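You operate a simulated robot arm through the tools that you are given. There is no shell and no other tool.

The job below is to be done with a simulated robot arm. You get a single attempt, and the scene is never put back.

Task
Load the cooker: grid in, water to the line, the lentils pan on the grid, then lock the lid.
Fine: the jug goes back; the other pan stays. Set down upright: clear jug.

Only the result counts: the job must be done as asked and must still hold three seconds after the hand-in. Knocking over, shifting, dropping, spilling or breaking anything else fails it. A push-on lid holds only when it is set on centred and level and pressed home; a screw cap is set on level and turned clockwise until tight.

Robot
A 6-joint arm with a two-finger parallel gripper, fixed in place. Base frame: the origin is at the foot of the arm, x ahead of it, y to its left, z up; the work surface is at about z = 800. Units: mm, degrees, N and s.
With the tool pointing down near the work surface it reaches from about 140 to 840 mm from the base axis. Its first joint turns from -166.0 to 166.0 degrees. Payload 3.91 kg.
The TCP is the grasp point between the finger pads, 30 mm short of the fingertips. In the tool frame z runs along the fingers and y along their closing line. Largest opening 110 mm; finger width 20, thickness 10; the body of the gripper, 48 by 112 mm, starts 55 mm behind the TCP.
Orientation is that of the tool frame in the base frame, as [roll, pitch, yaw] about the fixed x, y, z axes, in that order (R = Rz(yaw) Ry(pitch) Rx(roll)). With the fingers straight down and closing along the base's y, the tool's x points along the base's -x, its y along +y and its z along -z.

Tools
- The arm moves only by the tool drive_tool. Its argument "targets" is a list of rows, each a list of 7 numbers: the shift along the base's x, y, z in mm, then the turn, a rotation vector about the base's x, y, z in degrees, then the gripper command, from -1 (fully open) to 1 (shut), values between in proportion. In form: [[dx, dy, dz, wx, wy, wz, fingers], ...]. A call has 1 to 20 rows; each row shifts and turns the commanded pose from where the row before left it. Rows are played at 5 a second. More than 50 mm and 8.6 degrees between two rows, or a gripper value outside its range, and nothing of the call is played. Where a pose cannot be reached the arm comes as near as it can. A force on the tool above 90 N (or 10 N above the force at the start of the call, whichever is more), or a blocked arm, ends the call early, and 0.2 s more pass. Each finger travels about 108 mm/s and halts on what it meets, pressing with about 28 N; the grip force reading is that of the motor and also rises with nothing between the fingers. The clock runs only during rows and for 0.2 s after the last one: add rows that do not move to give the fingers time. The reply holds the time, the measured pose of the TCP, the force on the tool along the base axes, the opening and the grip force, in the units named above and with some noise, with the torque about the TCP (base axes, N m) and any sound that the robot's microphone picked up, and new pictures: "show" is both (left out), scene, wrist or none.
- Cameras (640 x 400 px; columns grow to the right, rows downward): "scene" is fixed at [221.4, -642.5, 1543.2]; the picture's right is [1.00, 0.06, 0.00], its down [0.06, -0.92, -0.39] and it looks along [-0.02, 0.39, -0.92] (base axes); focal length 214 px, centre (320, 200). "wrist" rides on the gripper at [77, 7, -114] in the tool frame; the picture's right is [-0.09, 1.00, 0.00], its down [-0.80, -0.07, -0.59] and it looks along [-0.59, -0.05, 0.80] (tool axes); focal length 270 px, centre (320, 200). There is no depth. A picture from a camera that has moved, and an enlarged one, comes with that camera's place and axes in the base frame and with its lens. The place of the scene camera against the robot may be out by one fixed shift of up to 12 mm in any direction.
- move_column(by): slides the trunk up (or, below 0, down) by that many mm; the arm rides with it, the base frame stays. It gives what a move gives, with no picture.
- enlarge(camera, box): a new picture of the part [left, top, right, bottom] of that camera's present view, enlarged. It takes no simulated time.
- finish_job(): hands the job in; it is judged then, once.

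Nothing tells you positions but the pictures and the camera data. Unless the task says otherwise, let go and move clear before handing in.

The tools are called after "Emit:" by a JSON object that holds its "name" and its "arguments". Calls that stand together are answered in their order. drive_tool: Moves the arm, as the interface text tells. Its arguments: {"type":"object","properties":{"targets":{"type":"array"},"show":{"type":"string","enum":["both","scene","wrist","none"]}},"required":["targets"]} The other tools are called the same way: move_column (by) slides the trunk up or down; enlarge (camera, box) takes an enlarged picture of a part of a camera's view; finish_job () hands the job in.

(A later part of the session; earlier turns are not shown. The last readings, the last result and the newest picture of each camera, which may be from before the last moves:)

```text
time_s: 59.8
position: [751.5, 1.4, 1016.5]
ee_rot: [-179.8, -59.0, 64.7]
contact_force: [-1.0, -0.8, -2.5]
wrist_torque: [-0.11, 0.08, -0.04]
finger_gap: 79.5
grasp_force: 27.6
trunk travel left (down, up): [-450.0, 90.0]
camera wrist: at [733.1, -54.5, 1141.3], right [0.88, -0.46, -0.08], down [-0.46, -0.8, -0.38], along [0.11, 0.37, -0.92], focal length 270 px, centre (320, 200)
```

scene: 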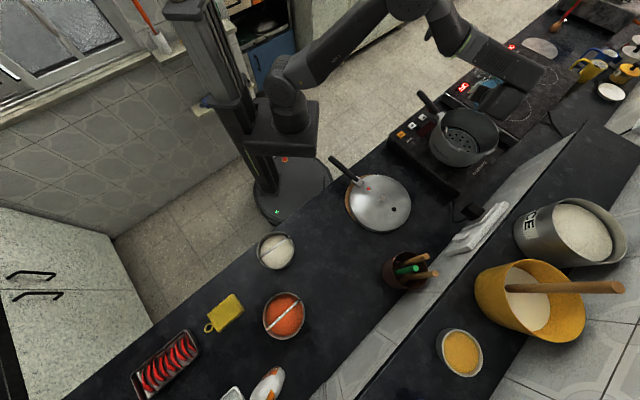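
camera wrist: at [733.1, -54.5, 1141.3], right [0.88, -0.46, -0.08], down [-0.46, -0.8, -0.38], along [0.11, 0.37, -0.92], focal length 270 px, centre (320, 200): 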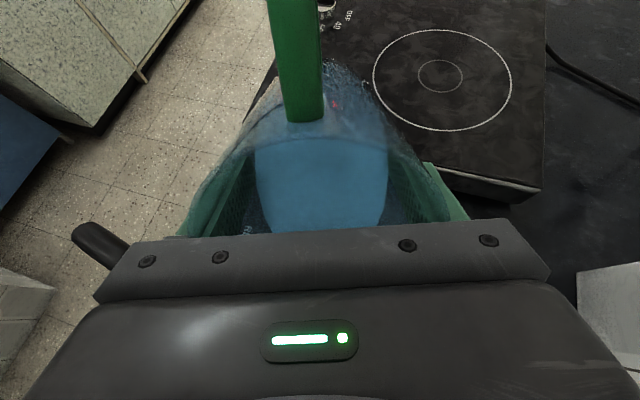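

Blue water now shows between the grid edge and the black line. I zoom further to measure the gap to the line.

Emit:
{"name": "enlarge", "arguments": {"camera": "scene", "box": [474, 130, 498, 154]}}

Emit:
{"name": "enlarge", "arguments": {"camera": "scene", "box": [450, 122, 480, 140]}}

```text
16.00 times, centred on (486, 142) of scene
camera zoom: at [221.4, -642.5, 1543.2], right [1.0, 0.06, 0.0], down [0.06, -0.92, -0.39], along [-0.02, 0.39, -0.92], focal length 3432 px, centre (-2336, 1128)
```

zoom: 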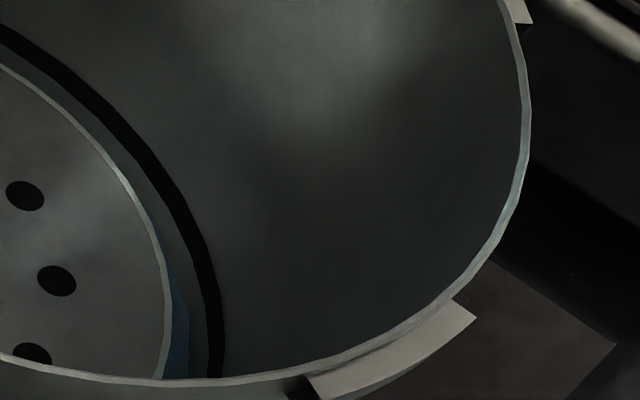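

```text
16.00 times, centred on (465, 131) of scene
camera zoom: at [221.4, -642.5, 1543.2], right [1.0, 0.06, 0.0], down [0.06, -0.92, -0.39], along [-0.02, 0.39, -0.92], focal length 3432 px, centre (-2000, 1304)
```

zoom: 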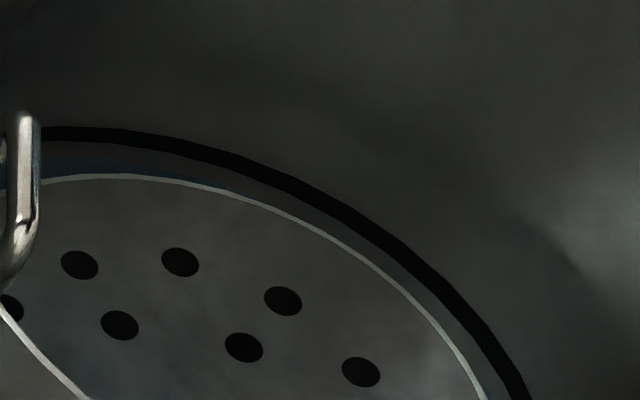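

The water edge is about 7–8 mm below the line. I keep pouring in small tilt steps.

Emit:
{"name": "drive_tool", "arguments": {"targets": [[-0.4, -0.9, 0, 1.81, -0.85, 0, 1], [-0.4, -0.9, 0, 1.81, -0.85, 0, 1], [-0.4, -0.9, 0, 1.81, -0.85, 0, 1], [0, 0, 0, 0, 0, 0, 1], [0, 0, 0, 0, 0, 0, 1], [0, 0, 0, 0, 0, 0, 1], [0, 0, 0, 0, 0, 0, 1]], "show": "scene"}}

Emit:
{"name": "enlarge", "arguments": {"camera": "scene", "box": [450, 122, 480, 140]}}

Emit:
{"name": "enlarge", "arguments": {"camera": "scene", "box": [425, 80, 515, 170]}}

```text
time_s: 61.4
position: [750.7, 0.1, 1016.3]
ee_rot: [-179.8, -65.0, 64.7]
contact_force: [-0.6, -0.1, -3.0]
wrist_torque: [-0.07, 0.07, 0.0]
finger_gap: 79.5
grasp_force: 28.1
trunk travel left (down, up): [-450.0, 90.0]
```

scene: 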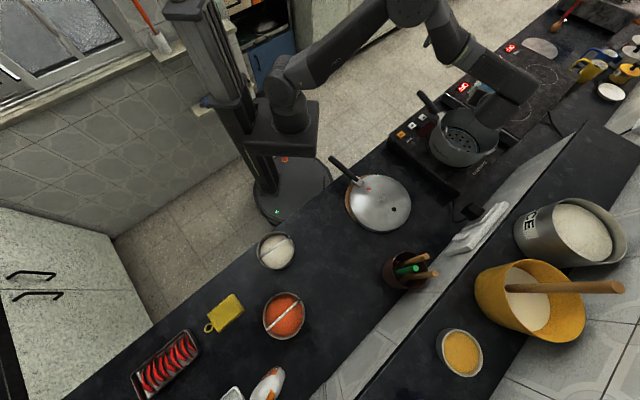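

```text
16.00 times, centred on (465, 131) of scene
camera zoom: at [221.4, -642.5, 1543.2], right [1.0, 0.06, 0.0], down [0.06, -0.92, -0.39], along [-0.02, 0.39, -0.92], focal length 3432 px, centre (-2000, 1304)
```

zoom: 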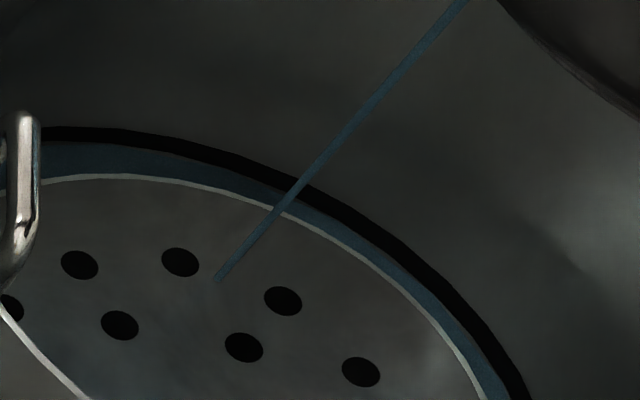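

```text
4.44 times, centred on (470, 125) of scene
camera zoom: at [221.4, -642.5, 1543.2], right [1.0, 0.06, 0.0], down [0.06, -0.92, -0.39], along [-0.02, 0.39, -0.92], focal length 953 px, centre (-347, 533)
```

zoom: 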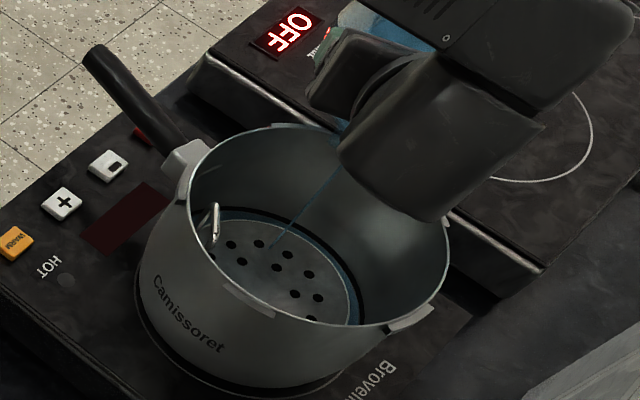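

The water edge has just reached the lower edge of the line and the stream still runs. I hold one short step and look again.

Emit:
{"name": "drive_tool", "arguments": {"targets": [[0, 0, 0, 0, 0, 0, 1]], "show": "none"}}

Emit:
{"name": "enlarge", "arguments": {"camera": "scene", "box": [450, 122, 480, 140]}}

```text
time_s: 61.8
position: [752.0, 0.1, 1016.8]
ee_rot: [-179.7, -65.1, 64.7]
contact_force: [0.0, -0.2, -2.9]
wrist_torque: [-0.07, 0.03, -0.02]
finger_gap: 79.4
grasp_force: 27.9
trunk travel left (down, up): [-450.0, 90.0]
```

```text
16.00 times, centred on (465, 131) of scene
camera zoom: at [221.4, -642.5, 1543.2], right [1.0, 0.06, 0.0], down [0.06, -0.92, -0.39], along [-0.02, 0.39, -0.92], focal length 3432 px, centre (-2000, 1304)
```

zoom: 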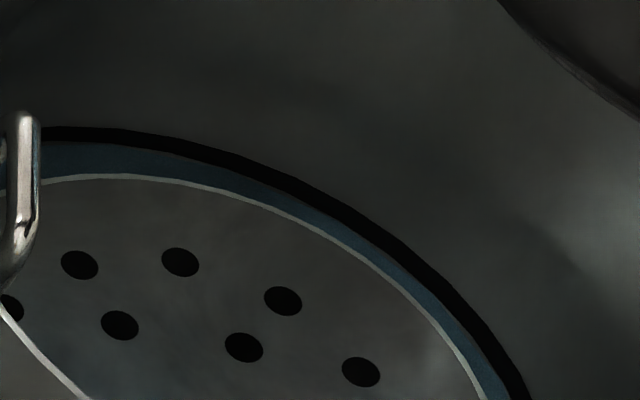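

Flow has stopped with the water at the line's lower edge. I add a couple of degrees to bring it to the middle of the line.

Emit:
{"name": "drive_tool", "arguments": {"targets": [[-0.4, -0.9, 0, 1.81, -0.85, 0, 1], [0, 0, 0, 0, 0, 0, 1], [0, 0, 0, 0, 0, 0, 1], [0, 0, 0, 0, 0, 0, 1]], "show": "none"}}

Emit:
{"name": "enlarge", "arguments": {"camera": "scene", "box": [450, 122, 480, 140]}}

```text
time_s: 62.8
position: [750.8, -2.0, 1015.5]
ee_rot: [-179.8, -67.0, 64.6]
contact_force: [0.6, -0.4, -2.6]
wrist_torque: [-0.04, 0.05, 0.0]
finger_gap: 79.3
grasp_force: 28.0
trunk travel left (down, up): [-450.0, 90.0]
```

```text
16.00 times, centred on (465, 131) of scene
camera zoom: at [221.4, -642.5, 1543.2], right [1.0, 0.06, 0.0], down [0.06, -0.92, -0.39], along [-0.02, 0.39, -0.92], focal length 3432 px, centre (-2000, 1304)
```

zoom: 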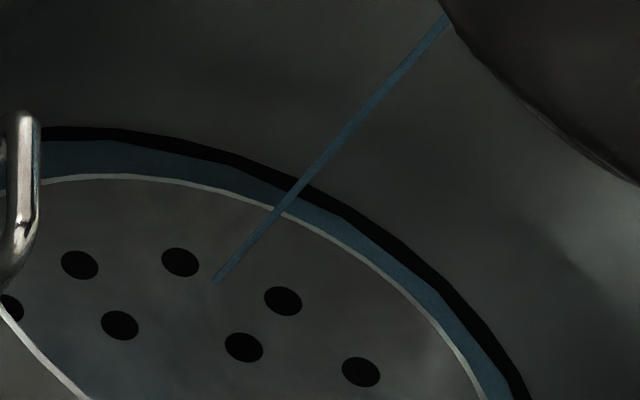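

The water is now covering the lower part of the line and still trickling. I hold a bit more.

Emit:
{"name": "drive_tool", "arguments": {"targets": [[0, 0, 0, 0, 0, 0, 1], [0, 0, 0, 0, 0, 0, 1]], "show": "none"}}

Emit:
{"name": "enlarge", "arguments": {"camera": "scene", "box": [450, 122, 480, 140]}}

Emit:
{"name": "enlarge", "arguments": {"camera": "scene", "box": [450, 124, 462, 134]}}

```text
time_s: 63.4
position: [750.9, -3.0, 1016.9]
ee_rot: [-179.9, -67.0, 64.7]
contact_force: [0.0, 0.1, -1.7]
wrist_torque: [-0.07, 0.02, -0.02]
finger_gap: 79.4
grasp_force: 28.5
trunk travel left (down, up): [-450.0, 90.0]
```

```text
16.00 times, centred on (465, 131) of scene
camera zoom: at [221.4, -642.5, 1543.2], right [1.0, 0.06, 0.0], down [0.06, -0.92, -0.39], along [-0.02, 0.39, -0.92], focal length 3432 px, centre (-2000, 1304)
```

zoom: 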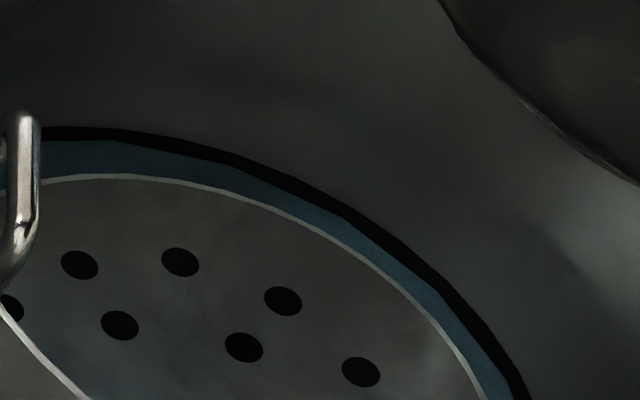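

```text
16.00 times, centred on (456, 129) of scene
camera zoom: at [221.4, -642.5, 1543.2], right [1.0, 0.06, 0.0], down [0.06, -0.92, -0.39], along [-0.02, 0.39, -0.92], focal length 3432 px, centre (-1856, 1336)
```

zoom: 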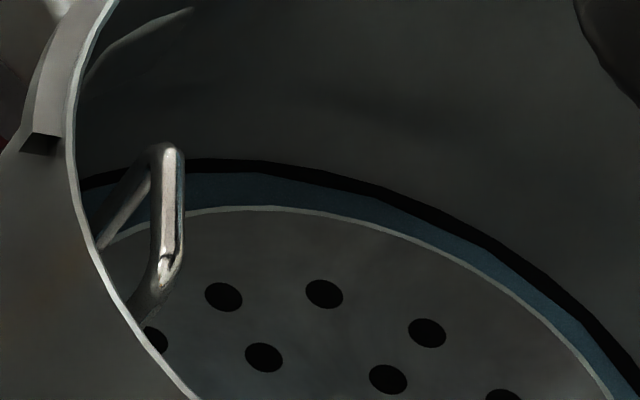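

The line is about a quarter submerged. One more 2° step should bring the level to its middle.

Emit:
{"name": "drive_tool", "arguments": {"targets": [[-0.4, -0.9, 0, 1.81, -0.85, 0, 1], [0, 0, 0, 0, 0, 0, 1], [0, 0, 0, 0, 0, 0, 1], [0, 0, 0, 0, 0, 0, 1], [0, 0, 0, 0, 0, 0, 1], [0, 0, 0, 0, 0, 0, 1]], "show": "none"}}

Emit:
{"name": "enlarge", "arguments": {"camera": "scene", "box": [450, 122, 480, 140]}}

```text
time_s: 64.8
position: [751.4, -2.8, 1016.4]
ee_rot: [-179.8, -69.0, 64.6]
contact_force: [0.2, -0.5, -1.4]
wrist_torque: [-0.06, 0.01, 0.0]
finger_gap: 79.5
grasp_force: 28.5
trunk travel left (down, up): [-450.0, 90.0]
```

```text
16.00 times, centred on (465, 131) of scene
camera zoom: at [221.4, -642.5, 1543.2], right [1.0, 0.06, 0.0], down [0.06, -0.92, -0.39], along [-0.02, 0.39, -0.92], focal length 3432 px, centre (-2000, 1304)
```

zoom: 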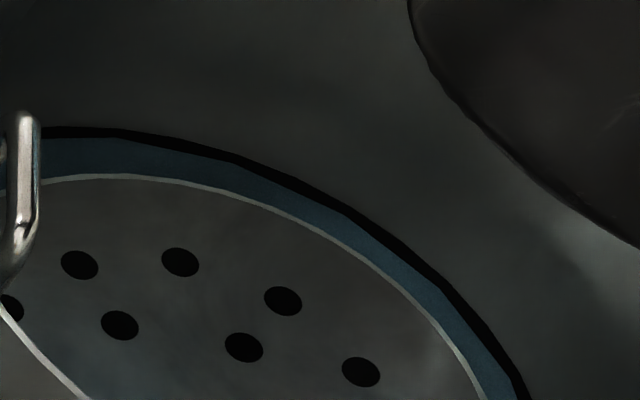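

The level is about 1 mm below the line's centre. I add a last small 1.5° step.

Emit:
{"name": "drive_tool", "arguments": {"targets": [[-0.3, -0.7, 0, 1.36, -0.64, 0, 1], [0, 0, 0, 0, 0, 0, 1], [0, 0, 0, 0, 0, 0, 1], [0, 0, 0, 0, 0, 0, 1], [0, 0, 0, 0, 0, 0, 1], [0, 0, 0, 0, 0, 0, 1]], "show": "none"}}

Emit:
{"name": "enlarge", "arguments": {"camera": "scene", "box": [450, 122, 480, 140]}}

```text
time_s: 66.2
position: [750.3, -4.0, 1017.2]
ee_rot: [-179.7, -70.5, 64.6]
contact_force: [-0.6, -0.8, -1.1]
wrist_torque: [-0.09, 0.02, 0.0]
finger_gap: 79.4
grasp_force: 28.5
trunk travel left (down, up): [-450.0, 90.0]
```

```text
16.00 times, centred on (465, 131) of scene
camera zoom: at [221.4, -642.5, 1543.2], right [1.0, 0.06, 0.0], down [0.06, -0.92, -0.39], along [-0.02, 0.39, -0.92], focal length 3432 px, centre (-2000, 1304)
```

zoom: 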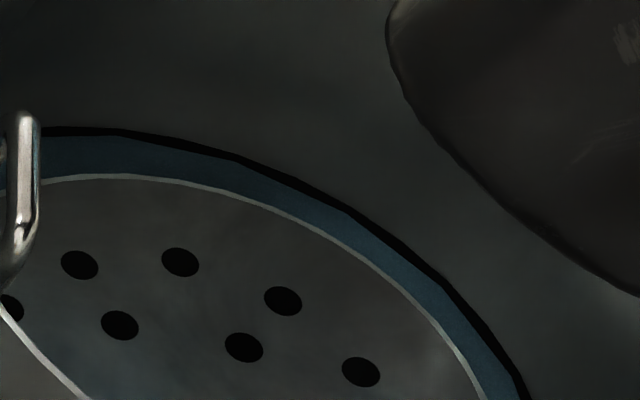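

The level now sits at the middle of the line, so I stop pouring and tilt the jug back upright while rising.

Emit:
{"name": "drive_tool", "arguments": {"targets": [[0.29, 0.66, 4.69, -3.99, 1.871, 0, 1], [0.29, 0.66, 4.69, -3.99, 1.871, 0, 1], [0.29, 0.66, 4.69, -3.99, 1.871, 0, 1], [0.29, 0.66, 4.69, -3.99, 1.871, 0, 1], [0.29, 0.66, 4.69, -3.99, 1.871, 0, 1], [0.29, 0.66, 4.69, -3.99, 1.871, 0, 1], [0.29, 0.66, 4.69, -3.99, 1.871, 0, 1], [0.29, 0.66, 4.69, -3.99, 1.871, 0, 1], [0.29, 0.66, 4.69, -3.99, 1.871, 0, 1], [0.29, 0.66, 4.69, -3.99, 1.871, 0, 1], [0.29, 0.66, 4.69, -3.99, 1.871, 0, 1], [0.29, 0.66, 4.69, -3.99, 1.871, 0, 1], [0.29, 0.66, 4.69, -3.99, 1.871, 0, 1], [0.29, 0.66, 4.69, -3.99, 1.871, 0, 1], [0.29, 0.66, 4.69, -3.99, 1.871, 0, 1], [0.35, 0.7, 4.65, -3.99, 1.865, 0, 1]], "show": "both"}}

Emit:
{"name": "enlarge", "arguments": {"camera": "scene", "box": [425, 90, 515, 170]}}

Emit:
{"name": "enlarge", "arguments": {"camera": "scene", "box": [450, 122, 480, 140]}}

```text
time_s: 69.6
position: [754.7, 8.1, 1092.3]
ee_rot: [-179.9, 0.1, 64.8]
contact_force: [0.1, 0.1, -2.6]
wrist_torque: [0.0, 0.03, 0.0]
finger_gap: 79.4
grasp_force: 28.1
trunk travel left (down, up): [-450.0, 90.0]
camera wrist: at [794.4, 74.4, 1206.9], right [0.86, -0.5, 0.0], down [-0.4, -0.69, 0.6], along [-0.3, -0.51, -0.8], focal length 270 px, centre (320, 200)
```

scene: 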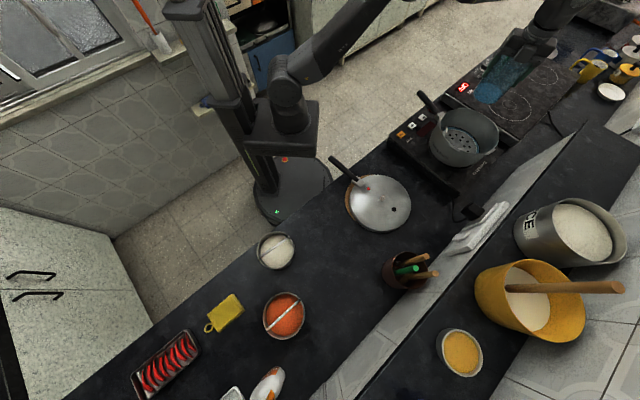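
wrist: 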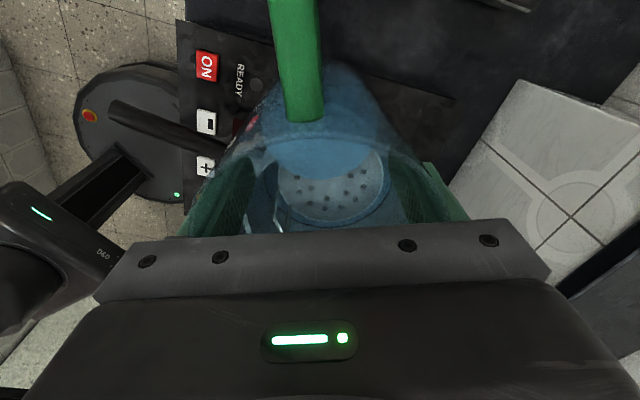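

```text
5.00 times, centred on (470, 130) of scene
camera zoom: at [221.4, -642.5, 1543.2], right [1.0, 0.06, 0.0], down [0.06, -0.92, -0.39], along [-0.02, 0.39, -0.92], focal length 1072 px, centre (-430, 550)
```

zoom: 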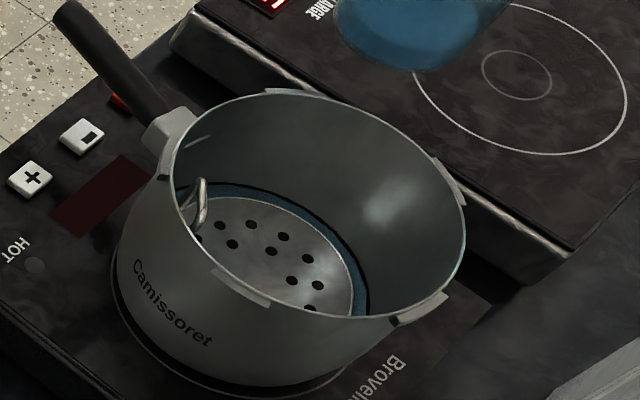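

```text
16.00 times, centred on (465, 131) of scene
camera zoom: at [221.4, -642.5, 1543.2], right [1.0, 0.06, 0.0], down [0.06, -0.92, -0.39], along [-0.02, 0.39, -0.92], focal length 3432 px, centre (-2000, 1304)
```

zoom: 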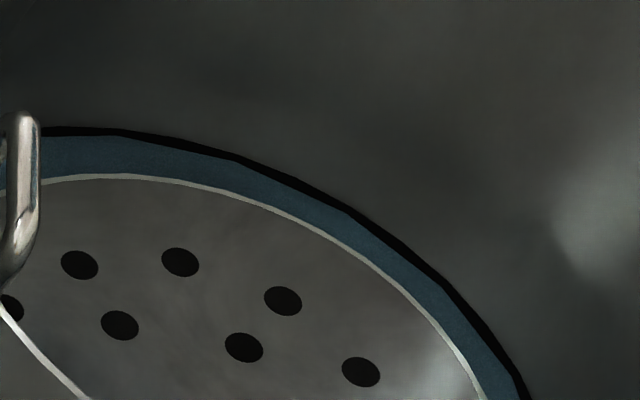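

The level holds at the line with no spill, and the jug is upright again. I carry it back along the same path.

Emit:
{"name": "drive_tool", "arguments": {"targets": [[-5.67, -5.1, 0, 0, 0, 0.75, 1], [-11.34, -10.2, 0, 0, 0, 1.5, 1], [-17.01, -15.3, 0, 0, 0, 2.25, 1], [-18.9, -17, 0, 0, 0, 2.5, 1], [-18.9, -17, 0, 0, 0, 2.5, 1], [-18.9, -17, 0, 0, 0, 2.5, 1], [-18.9, -17, 0, 0, 0, 2.5, 1], [-18.9, -17, 0, 0, 0, 2.5, 1], [-18.9, -17, 0, 0, 0, 2.5, 1], [-18.9, -17, 0, 0, 0, 2.5, 1], [-18.9, -17, 0, 0, 0, 2.5, 1], [-18.9, -17, 0, 0, 0, 2.5, 1], [-18.9, -17, 0, 0, 0, 2.5, 1], [-17.01, -15.3, 0, 0, 0, 2.25, 1], [-11.34, -10.2, 0, 0, 0, 1.5, 1], [-5.67, -5.1, 0, 0, 0, 0.75, 1]], "show": "none"}}

Emit:
{"name": "drive_tool", "arguments": {"targets": [[-5.67, -5.1, 0, 0, 0, 0.75, 1], [-11.34, -10.2, 0, 0, 0, 1.5, 1], [-17.01, -15.3, 0, 0, 0, 2.25, 1], [-18.9, -17, 0, 0, 0, 2.5, 1], [-18.9, -17, 0, 0, 0, 2.5, 1], [-18.9, -17, 0, 0, 0, 2.5, 1], [-18.9, -17, 0, 0, 0, 2.5, 1], [-18.9, -17, 0, 0, 0, 2.5, 1], [-18.9, -17, 0, 0, 0, 2.5, 1], [-18.9, -17, 0, 0, 0, 2.5, 1], [-18.9, -17, 0, 0, 0, 2.5, 1], [-18.9, -17, 0, 0, 0, 2.5, 1], [-18.9, -17, 0, 0, 0, 2.5, 1], [-17.01, -15.3, 0, 0, 0, 2.25, 1], [-11.34, -10.2, 0, 0, 0, 1.5, 1], [-5.67, -5.1, 0, 0, 0, 0.75, 1]], "show": "both"}}

```text
time_s: 73.0
position: [499.5, -223.1, 1091.7]
ee_rot: [-180.0, 0.0, 98.8]
contact_force: [0.2, 0.0, -1.7]
wrist_torque: [-0.03, -0.01, 0.01]
finger_gap: 79.5
grasp_force: 28.2
trunk travel left (down, up): [-450.0, 90.0]
```

```text
time_s: 76.4
position: [240.0, -453.6, 1091.3]
ee_rot: [-180.0, -0.1, 132.9]
contact_force: [0.3, 0.1, -2.3]
wrist_torque: [-0.01, -0.02, 0.03]
finger_gap: 79.1
grasp_force: 28.2
trunk travel left (down, up): [-450.0, 90.0]
camera wrist: at [193.2, -393.8, 1206.6], right [0.79, 0.61, 0.0], down [0.49, -0.64, 0.59], along [0.36, -0.47, -0.8], focal length 270 px, centre (320, 200)
```

scene: 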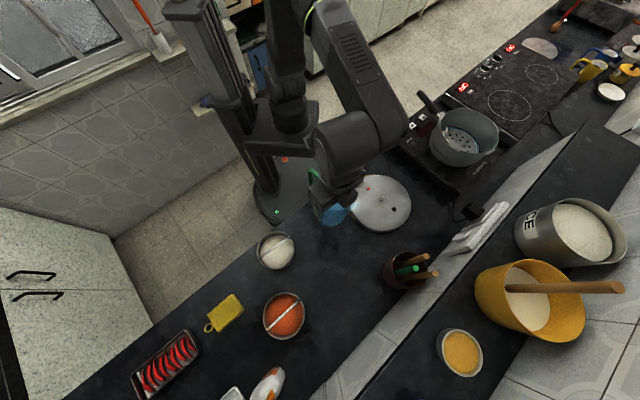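
wrist: 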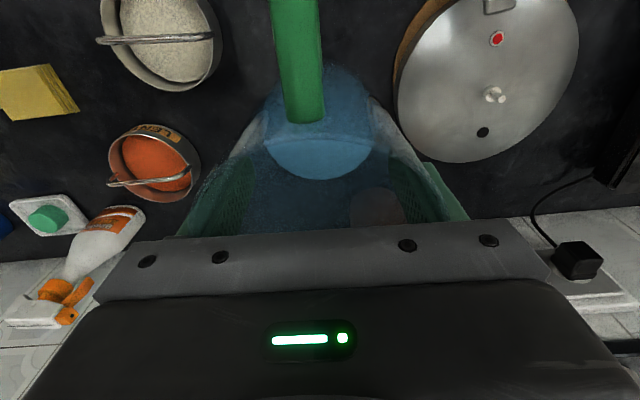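

I'm back above the jug's original spot. I lower it smoothly to about 10 mm above the counter, then set it down gently.

Emit:
{"name": "drive_tool", "arguments": {"targets": [[0, 0, -5, 0, 0, 0, 1], [0, 0, -10, 0, 0, 0, 1], [0, 0, -16, 0, 0, 0, 1], [0, 0, -20, 0, 0, 0, 1], [0, 0, -20, 0, 0, 0, 1], [0, 0, -20, 0, 0, 0, 1], [0, 0, -20, 0, 0, 0, 1], [0, 0, -20, 0, 0, 0, 1], [0, 0, -20, 0, 0, 0, 1], [0, 0, -18, 0, 0, 0, 1], [0, 0, -14, 0, 0, 0, 1], [0, 0, -8, 0, 0, 0, 1], [0, 0, -4, 0, 0, 0, 1], [0, 0, 0, 0, 0, 0, 1]], "show": "wrist"}}

Emit:
{"name": "drive_tool", "arguments": {"targets": [[0, 0, -3, 0, 0, 0, 1], [0, 0, -3, 0, 0, 0, 1], [0, 0, -2, 0, 0, 0, 1], [0, 0, -1, 0, 0, 0, 1], [0, 0, 0, 0, 0, 0, 1]], "show": "wrist"}}

```text
time_s: 79.4
position: [240.0, -454.6, 897.2]
ee_rot: [-180.0, 0.0, 132.8]
contact_force: [-0.2, -0.6, -1.8]
wrist_torque: [0.0, -0.01, 0.02]
finger_gap: 79.4
grasp_force: 28.0
trunk travel left (down, up): [-450.0, 90.0]
camera wrist: at [192.8, -393.8, 1012.7], right [0.79, 0.61, 0.0], down [0.49, -0.64, 0.59], along [0.36, -0.47, -0.8], focal length 270 px, centre (320, 200)
```

wrist: 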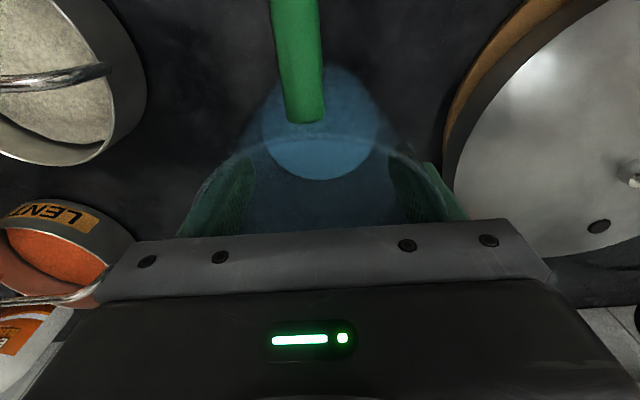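

```text
time_s: 80.6
position: [239.6, -454.1, 888.3]
ee_rot: [-180.0, 0.0, 132.8]
contact_force: [0.8, 1.0, -0.2]
wrist_torque: [0.04, -0.05, -0.01]
finger_gap: 79.4
grasp_force: 28.0
trunk travel left (down, up): [-450.0, 90.0]
camera wrist: at [192.6, -394.3, 1003.1], right [0.79, 0.61, 0.0], down [0.49, -0.64, 0.59], along [0.36, -0.47, -0.8], focal length 270 px, centre (320, 200)
```

wrist: 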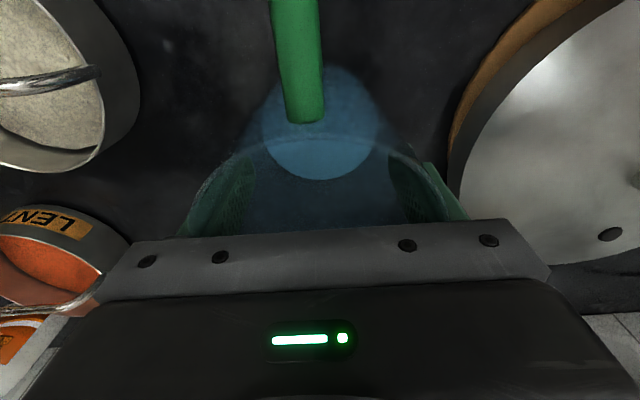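

The load is nearly off; I lower a touch more until it clearly rests.

Emit:
{"name": "drive_tool", "arguments": {"targets": [[0, 0, -1, 0, 0, 0, 1], [0, 0, 0, 0, 0, 0, 1]], "show": "none"}}

```text
time_s: 81.2
position: [239.5, -455.0, 888.5]
ee_rot: [180.0, 0.0, 132.8]
contact_force: [-1.5, 1.5, 6.5]
wrist_torque: [0.27, 0.37, 0.05]
finger_gap: 79.3
grasp_force: 28.3
trunk travel left (down, up): [-450.0, 90.0]
```

The jug is on the counter. I open the fingers gradually so it settles upright.

Emit:
{"name": "drive_tool", "arguments": {"targets": [[0, 0, 0.7, 0, 0, 0, 1], [0, 0, 0, 0, 0, 0, -0.46], [0, 0, 0, 0, 0, 0, -0.5], [0, 0, 0, 0, 0, 0, -0.6], [0, 0, 0, 0, 0, 0, -0.8], [0, 0, 0, 0, 0, 0, -1], [0, 0, 0, 0, 0, 0, -1]], "show": "both"}}

```text
time_s: 82.8
position: [240.4, -457.3, 887.4]
ee_rot: [-180.0, 0.0, 132.8]
contact_force: [0.3, 0.3, 0.3]
wrist_torque: [-0.02, 0.0, -0.02]
finger_gap: 110.0
grasp_force: 0.1
trunk travel left (down, up): [-450.0, 90.0]
camera wrist: at [192.5, -395.4, 1002.5], right [0.79, 0.61, 0.0], down [0.49, -0.64, 0.59], along [0.36, -0.47, -0.8], focal length 270 px, centre (320, 200)
```

scene: 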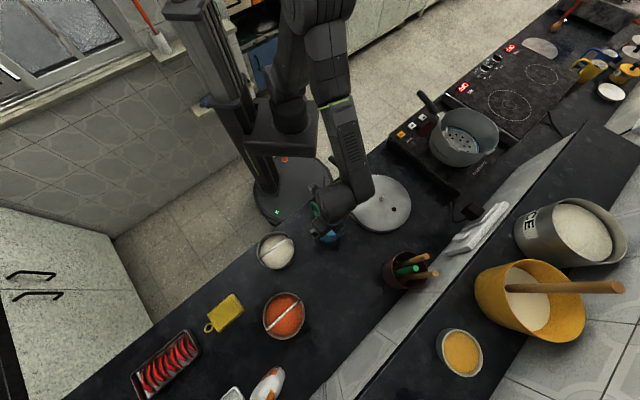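
wrist: 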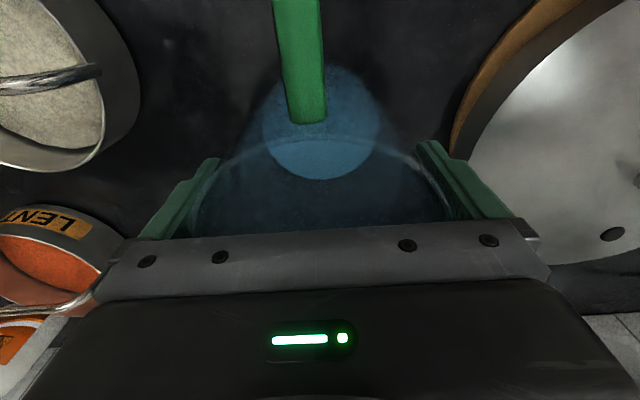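

The jug stands free and upright. I rise straight up clear of it.

Emit:
{"name": "drive_tool", "arguments": {"targets": [[0, 0, 8, 0, 0, 0, -1], [0, 0, 20, 0, 0, 0, -1], [0, 0, 35, 0, 0, 0, -1], [0, 0, 45, 0, 0, 0, -1], [0, 0, 45, 0, 0, 0, -1], [0, 0, 40, 0, 0, 0, -1]], "show": "both"}}

Emit:
{"name": "enlarge", "arguments": {"camera": "wrist", "box": [0, 60, 280, 240]}}

```text
time_s: 84.2
position: [239.0, -456.6, 1082.8]
ee_rot: [179.9, 0.0, 132.7]
contact_force: [-0.2, -0.2, 0.6]
wrist_torque: [-0.04, 0.02, 0.01]
finger_gap: 109.8
grasp_force: 0.0
trunk travel left (down, up): [-450.0, 90.0]
camera wrist: at [191.8, -394.3, 1197.5], right [0.79, 0.61, 0.0], down [0.49, -0.64, 0.59], along [0.36, -0.47, -0.8], focal length 270 px, centre (320, 200)
```

scene: 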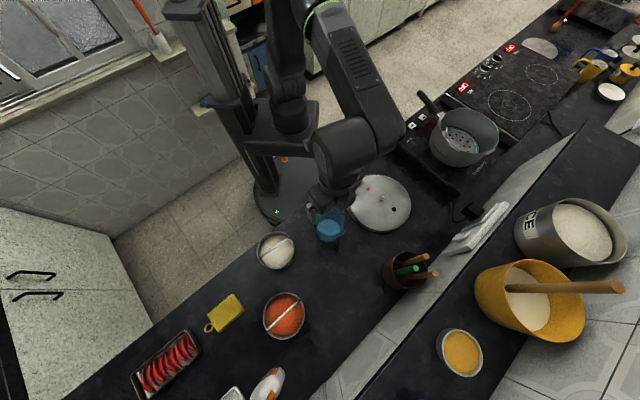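
wrist: 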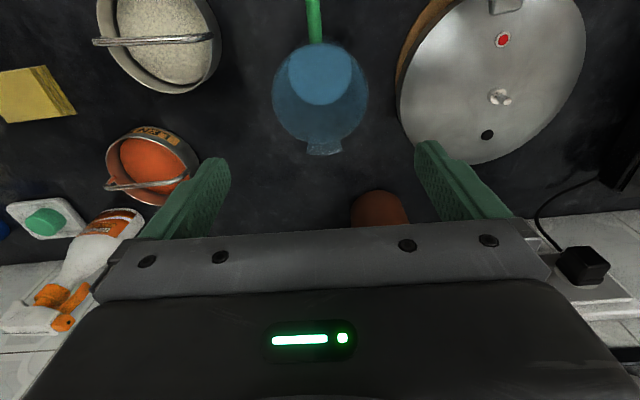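

```text
2.22 times, centred on (140, 150) of wrist
camera zoom: at [191.8, -394.3, 1197.5], right [0.79, 0.61, 0.0], down [0.49, -0.64, 0.59], along [0.36, -0.47, -0.8], focal length 601 px, centre (720, 311)
```

zoom: 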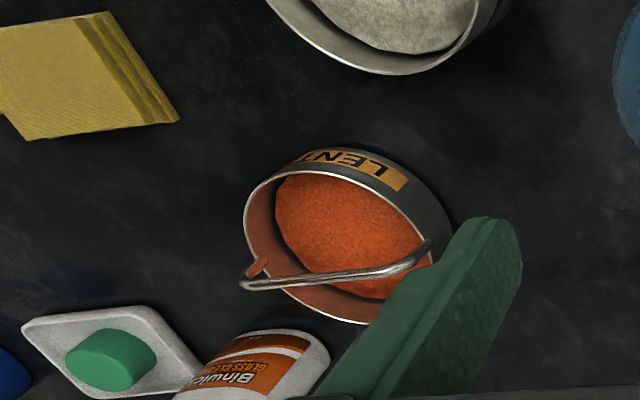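

The jug is back in place, upright. Now I go above the lentils pan (about (117,-719)), turning the fingers to close across its bail.

Emit:
{"name": "drive_tool", "arguments": {"targets": [[-11, -24, 0, 0, 0, -8.2, -1], [-11, -24, 0, 0, 0, -8.2, -1], [-11, -24, 0, 0, 0, -8.2, -1], [-11, -24, 0, 0, 0, -8.2, -1], [-11, -24, 0, 0, 0, -8.2, -1], [-11, -24, 0, 0, 0, -8.2, -1], [-11, -24, 0, 0, 0, -8.2, -1], [-11, -24, 0, 0, 0, -8.2, -1], [-11, -24, -20, 0, 0, -8.2, -1], [-11, -24, -30, 0, 0, -8.2, -0.5], [-11, -24, -30, 0, 0, -8, -0.2]], "show": "both"}}

Emit:
{"name": "enlarge", "arguments": {"camera": "wrist", "box": [220, 40, 420, 220]}}

```text
time_s: 86.6
position: [119.3, -723.0, 1000.5]
ee_rot: [180.0, 0.1, 42.7]
contact_force: [-0.9, 0.3, 0.8]
wrist_torque: [0.03, -0.01, -0.03]
finger_gap: 66.0
grasp_force: 0.1
trunk travel left (down, up): [-450.0, 90.0]
camera wrist: at [180.4, -675.1, 1115.3], right [0.61, -0.79, 0.0], down [-0.64, -0.49, 0.59], along [-0.47, -0.36, -0.8], focal length 270 px, centre (320, 200)
```

scene: 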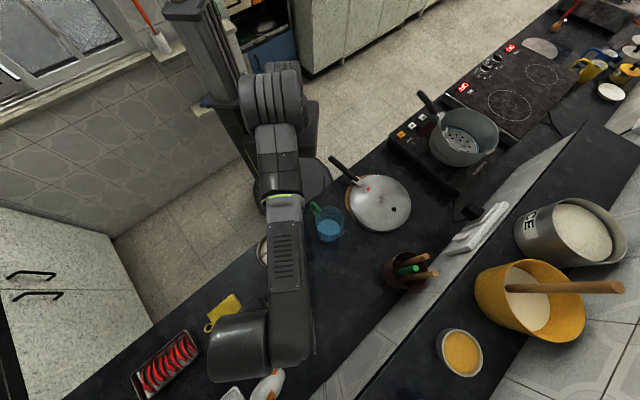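
wrist: 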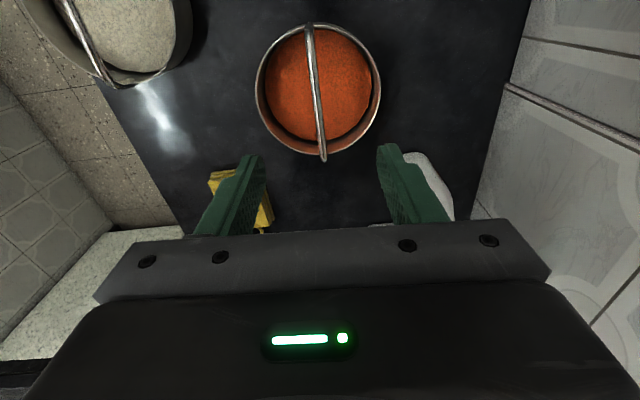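

```text
2.22 times, centred on (320, 130) of wrist
camera zoom: at [180.4, -675.1, 1115.3], right [0.61, -0.79, 0.0], down [-0.64, -0.49, 0.59], along [-0.47, -0.36, -0.8], focal length 601 px, centre (320, 356)
```

zoom: 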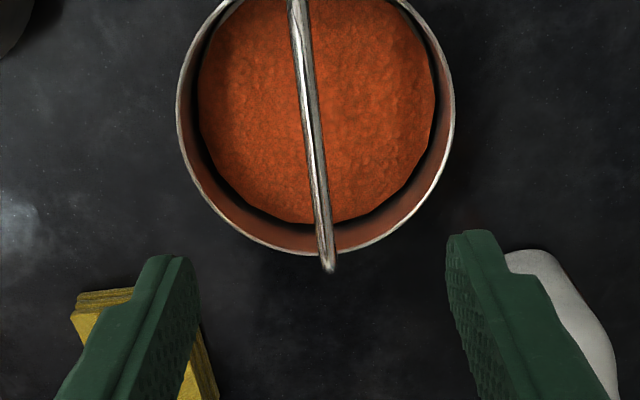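

The pan is centred under the tool with its bail running along the tool x axis. I lower to z≈940 to gauge the bail height.

Emit:
{"name": "drive_tool", "arguments": {"targets": [[1.5, 1.4, -30, 0, 0, 0, -0.2], [0, 0, -30, 0, 0, 0, -0.2], [0, 0, 0, 0, 0, 0, -0.2]], "show": "wrist"}}

Emit:
{"name": "enlarge", "arguments": {"camera": "wrist", "box": [220, 40, 420, 240]}}

```text
time_s: 87.4
position: [120.2, -721.0, 939.6]
ee_rot: [-180.0, 0.1, 42.8]
contact_force: [0.0, 0.1, -0.2]
wrist_torque: [-0.01, -0.02, -0.03]
finger_gap: 66.2
grasp_force: 0.0
trunk travel left (down, up): [-450.0, 90.0]
camera wrist: at [180.8, -674.2, 1055.2], right [0.61, -0.79, 0.0], down [-0.64, -0.49, 0.59], along [-0.47, -0.36, -0.8], focal length 270 px, centre (320, 200)
```

wrist: 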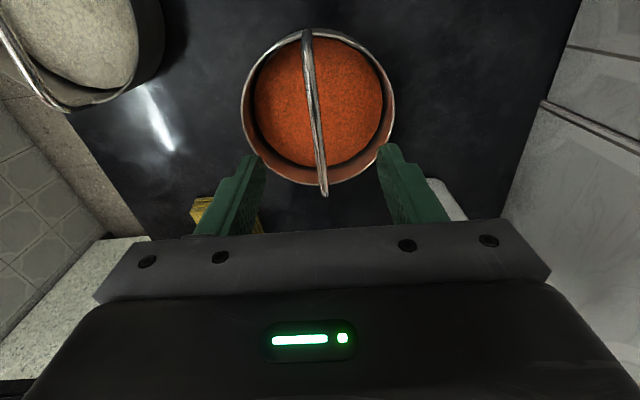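

```text
2.00 times, centred on (320, 140) of wrist
camera zoom: at [180.8, -674.2, 1055.2], right [0.61, -0.79, 0.0], down [-0.64, -0.49, 0.59], along [-0.47, -0.36, -0.8], focal length 541 px, centre (320, 320)
```

zoom: 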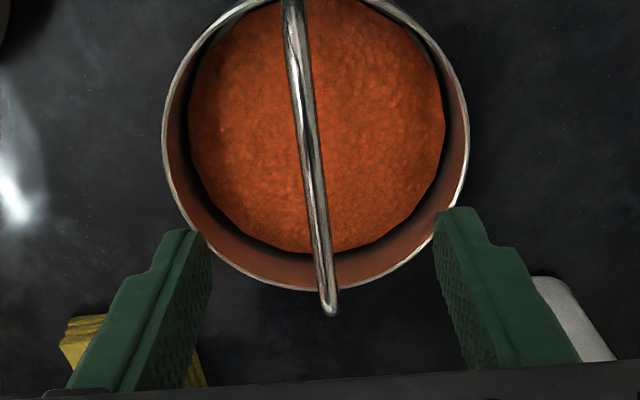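

The bail top is at about z≈884. I lower so it sits at the grasp point, then close.

Emit:
{"name": "drive_tool", "arguments": {"targets": [[0, 0, -27, 0, 0, 0, -0.2], [0, 0, -27, 0, 0, 0, -0.2], [0, 0, 0, 0, 0, 0, -0.2]], "show": "wrist"}}

Emit:
{"name": "enlarge", "arguments": {"camera": "wrist", "box": [220, 40, 420, 240]}}

```text
time_s: 88.2
position: [119.4, -718.7, 889.1]
ee_rot: [-180.0, 0.0, 42.8]
contact_force: [-0.1, 0.1, -0.2]
wrist_torque: [-0.01, 0.03, -0.01]
finger_gap: 66.0
grasp_force: 0.1
trunk travel left (down, up): [-450.0, 90.0]
camera wrist: at [179.8, -671.5, 1002.3], right [0.61, -0.79, 0.0], down [-0.64, -0.49, 0.59], along [-0.47, -0.36, -0.8], focal length 270 px, centre (320, 200)
```

wrist: 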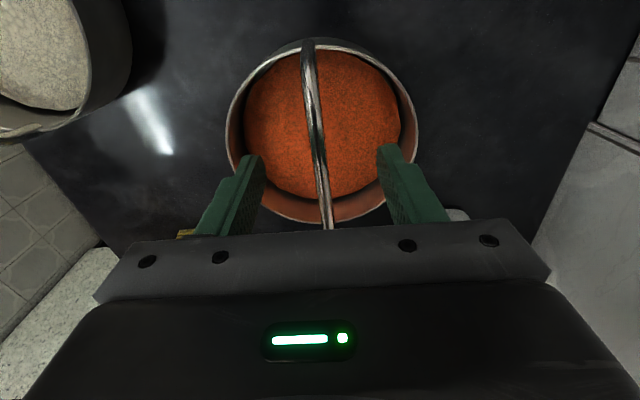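

```text
2.00 times, centred on (320, 140) of wrist
camera zoom: at [179.8, -671.5, 1002.3], right [0.61, -0.79, 0.0], down [-0.64, -0.49, 0.59], along [-0.47, -0.36, -0.8], focal length 541 px, centre (320, 320)
```

zoom: 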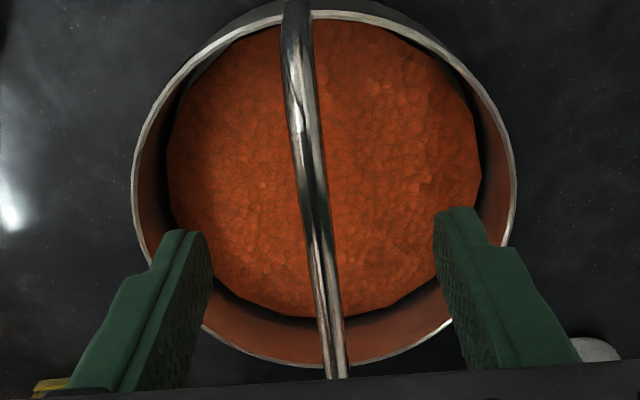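

The bail is slightly (≈4°) turned from the pads, so I rotate to match, lower 2 mm, then close.

Emit:
{"name": "drive_tool", "arguments": {"targets": [[1.5, -1.5, -2, 0, 0, 4, -0.2], [0, 0, 0, 0, 0, 0, 0.3], [0, 0, 0, 0, 0, 0, 0.7], [0, 0, 0, 0, 0, 0, 1], [0, 0, 0, 0, 0, 0, 1], [0, 0, 0, 0, 0, 0, 1]], "show": "wrist"}}

Emit:
{"name": "drive_tool", "arguments": {"targets": [[0, 0, 1, 0, 0, 0, 1], [0, 0, 2, 0, 0, 0, 1], [0, 0, 2, 0, 0, 0, 1], [0, 0, 2, 0, 0, 0, 1], [0, 0, 0, 0, 0, 0, 1]], "show": "wrist"}}

```text
time_s: 89.6
position: [120.5, -720.6, 885.4]
ee_rot: [-180.0, 0.0, 46.7]
contact_force: [-0.5, 0.3, 0.0]
wrist_torque: [-0.03, 0.02, 0.01]
finger_gap: 9.0
grasp_force: 27.9
trunk travel left (down, up): [-450.0, 90.0]
camera wrist: at [178.7, -668.3, 1000.3], right [0.67, -0.75, 0.0], down [-0.6, -0.54, 0.59], along [-0.44, -0.4, -0.8], focal length 270 px, centre (320, 200)
```

wrist: 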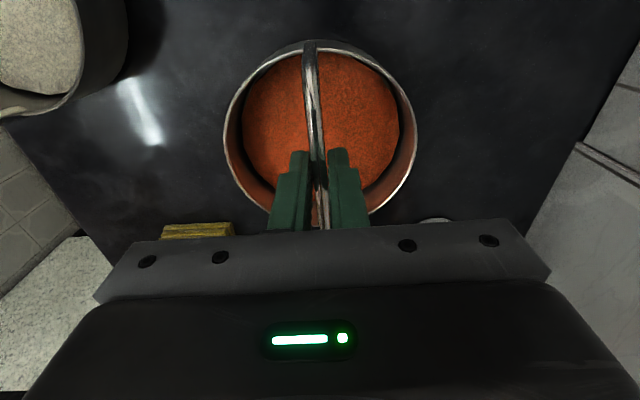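

```text
time_s: 90.8
position: [121.4, -718.8, 891.6]
ee_rot: [-180.0, 0.0, 46.9]
contact_force: [0.2, -0.2, -2.6]
wrist_torque: [0.01, 0.0, 0.0]
finger_gap: 9.1
grasp_force: 27.8
trunk travel left (down, up): [-450.0, 90.0]
camera wrist: at [179.5, -668.3, 1006.4], right [0.67, -0.75, 0.0], down [-0.6, -0.54, 0.59], along [-0.44, -0.4, -0.8], focal length 270 px, centre (320, 200)
```

wrist: 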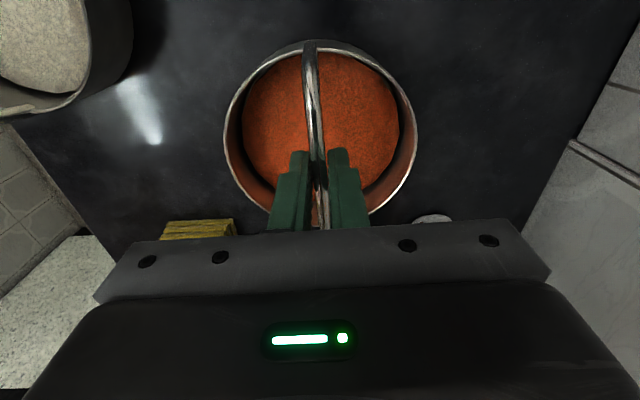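

The pan lifts level with a 2.6 N load. I raise it smoothly to carrying height.

Emit:
{"name": "drive_tool", "arguments": {"targets": [[0, 0, 4, 0, 0, 0, 1], [0, 0, 7, 0, 0, 0, 1], [0, 0, 10, 0, 0, 0, 1], [0, 0, 14, 0, 0, 0, 1], [0, 0, 18, 0, 0, 0, 1], [0, 0, 20, 0, 0, 0, 1], [0, 0, 20, 0, 0, 0, 1], [0, 0, 20, 0, 0, 0, 1], [0, 0, 20, 0, 0, 0, 1], [0, 0, 20, 0, 0, 0, 1], [0, 0, 18, 0, 0, 0, 1], [0, 0, 15, 0, 0, 0, 1], [0, 0, 11, 0, 0, 0, 1], [0, 0, 7, 0, 0, 0, 1], [0, 0, 4, 0, 0, 0, 1]], "show": "both"}}

```text
time_s: 94.0
position: [122.2, -718.6, 1099.1]
ee_rot: [180.0, 0.0, 46.8]
contact_force: [0.5, -1.0, -2.0]
wrist_torque: [0.01, 0.02, 0.0]
finger_gap: 9.1
grasp_force: 27.6
trunk travel left (down, up): [-450.0, 90.0]
camera wrist: at [179.4, -667.1, 1213.4], right [0.67, -0.75, 0.0], down [-0.6, -0.54, 0.59], along [-0.44, -0.4, -0.8], focal length 270 px, centre (320, 200)
```

scene: 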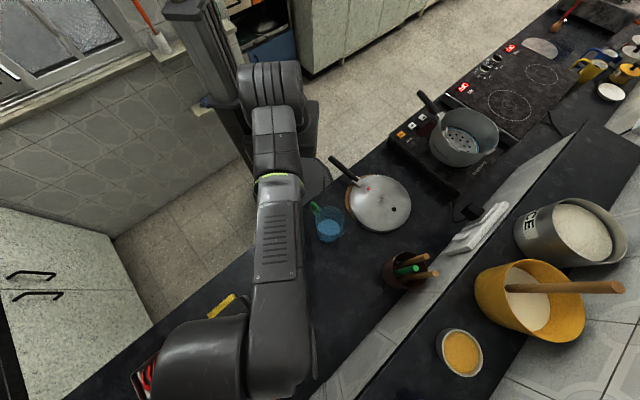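
wrist: 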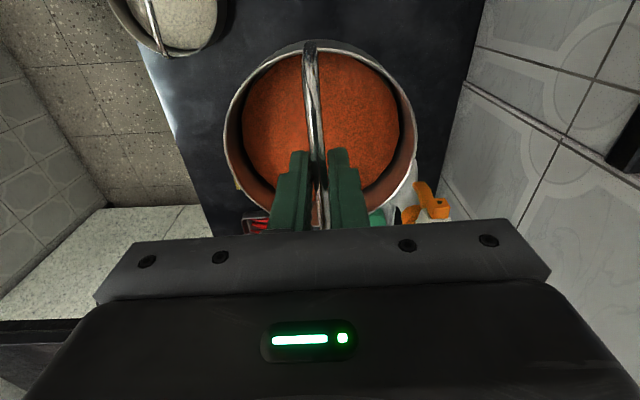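

The pan is steady. I carry it toward the pot, stopping about 150 mm short on the robot side so the wrist camera can see the pot beside the pan.

Emit:
{"name": "drive_tool", "arguments": {"targets": [[4.7, 7, 0, 0, 0, 0.38, 1], [9.5, 14, 0, 0, 0, 0.75, 1], [14.2, 20.9, 0, 0, 0, 1.13, 1], [15.8, 23.3, 0, 0, 0, 1.26, 1], [15.8, 23.3, 0, 0, 0, 1.26, 1], [15.8, 23.3, 0, 0, 0, 1.26, 1], [15.8, 23.3, 0, 0, 0, 1.26, 1], [15.8, 23.3, 0, 0, 0, 1.26, 1], [15.8, 23.3, 0, 0, 0, 1.26, 1], [15.8, 23.3, 0, 0, 0, 1.26, 1], [15.8, 23.3, 0, 0, 0, 1.26, 1], [15.8, 23.3, 0, 0, 0, 1.26, 1], [15.8, 23.3, 0, 0, 0, 1.26, 1], [14.2, 20.9, 0, 0, 0, 1.13, 1], [9.5, 14, 0, 0, 0, 0.75, 1], [4.7, 7, 0, 0, 0, 0.38, 1]], "show": "wrist"}}

Emit:
{"name": "drive_tool", "arguments": {"targets": [[4.7, 7, 0, 0, 0, 0.38, 1], [9.5, 14, 0, 0, 0, 0.75, 1], [14.2, 20.9, 0, 0, 0, 1.13, 1], [15.8, 23.3, 0, 0, 0, 1.26, 1], [15.8, 23.3, 0, 0, 0, 1.26, 1], [15.8, 23.3, 0, 0, 0, 1.26, 1], [15.8, 23.3, 0, 0, 0, 1.26, 1], [15.8, 23.3, 0, 0, 0, 1.26, 1], [15.8, 23.3, 0, 0, 0, 1.26, 1], [15.8, 23.3, 0, 0, 0, 1.26, 1], [15.8, 23.3, 0, 0, 0, 1.26, 1], [15.8, 23.3, 0, 0, 0, 1.26, 1], [15.8, 23.3, 0, 0, 0, 1.26, 1], [14.2, 20.9, 0, 0, 0, 1.13, 1], [9.5, 14, 0, 0, 0, 0.75, 1], [4.7, 7, 0, 0, 0, 0.38, 1]], "show": "both"}}

Emit:
{"name": "enlarge", "arguments": {"camera": "wrist", "box": [340, 0, 620, 230]}}

```text
time_s: 97.4
position: [340.9, -402.3, 1100.6]
ee_rot: [-180.0, 0.0, 63.9]
contact_force: [0.3, -1.0, -2.3]
wrist_torque: [-0.02, -0.01, 0.0]
finger_gap: 9.0
grasp_force: 28.1
trunk travel left (down, up): [-450.0, 90.0]
camera wrist: at [378.4, -336.1, 1214.9], right [0.86, -0.52, 0.0], down [-0.42, -0.69, 0.59], along [-0.31, -0.51, -0.8], focal length 270 px, centre (320, 200)
```

wrist: 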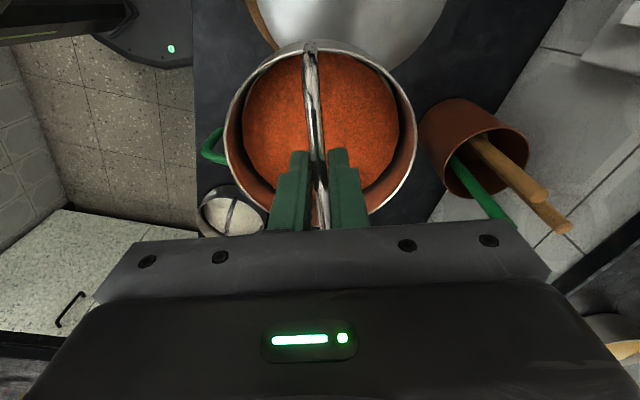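

```text
time_s: 100.8
position: [554.2, -85.1, 1099.0]
ee_rot: [-180.0, 0.0, 81.1]
contact_force: [0.5, -0.6, -3.1]
wrist_torque: [0.01, -0.02, 0.01]
finger_gap: 9.2
grasp_force: 28.2
trunk travel left (down, up): [-450.0, 90.0]
camera wrist: at [572.5, -11.2, 1214.1], right [0.97, -0.24, 0.0], down [-0.19, -0.78, 0.59], along [-0.14, -0.58, -0.8], focal length 270 px, centre (320, 200)
```

scene: 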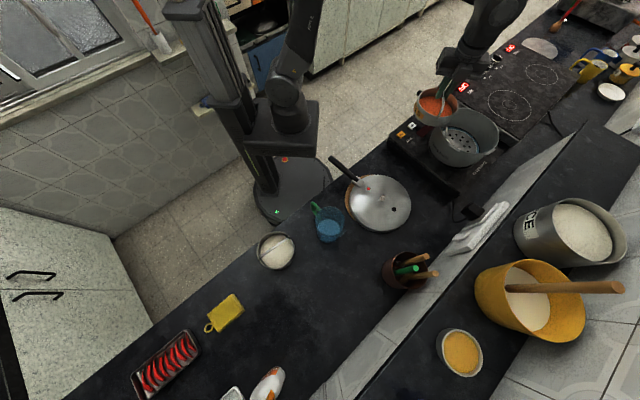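
wrist: 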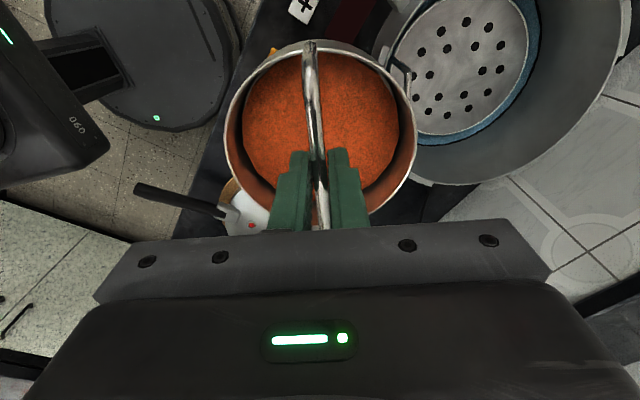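

```text
1.74 times, centred on (480, 115) of wrist
camera zoom: at [572.5, -11.2, 1214.1], right [0.97, -0.24, 0.0], down [-0.19, -0.78, 0.59], along [-0.14, -0.58, -0.8], focal length 470 px, centre (42, 348)
```

zoom: 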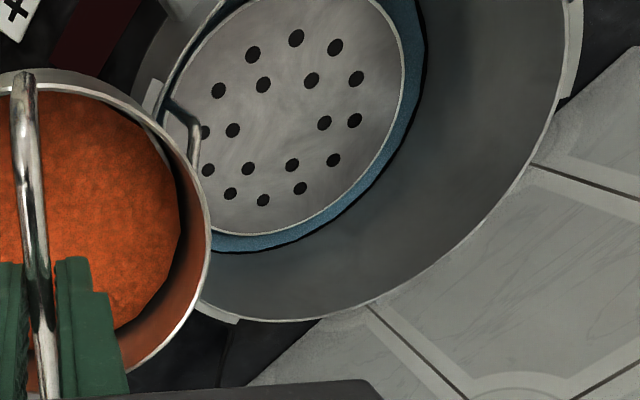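

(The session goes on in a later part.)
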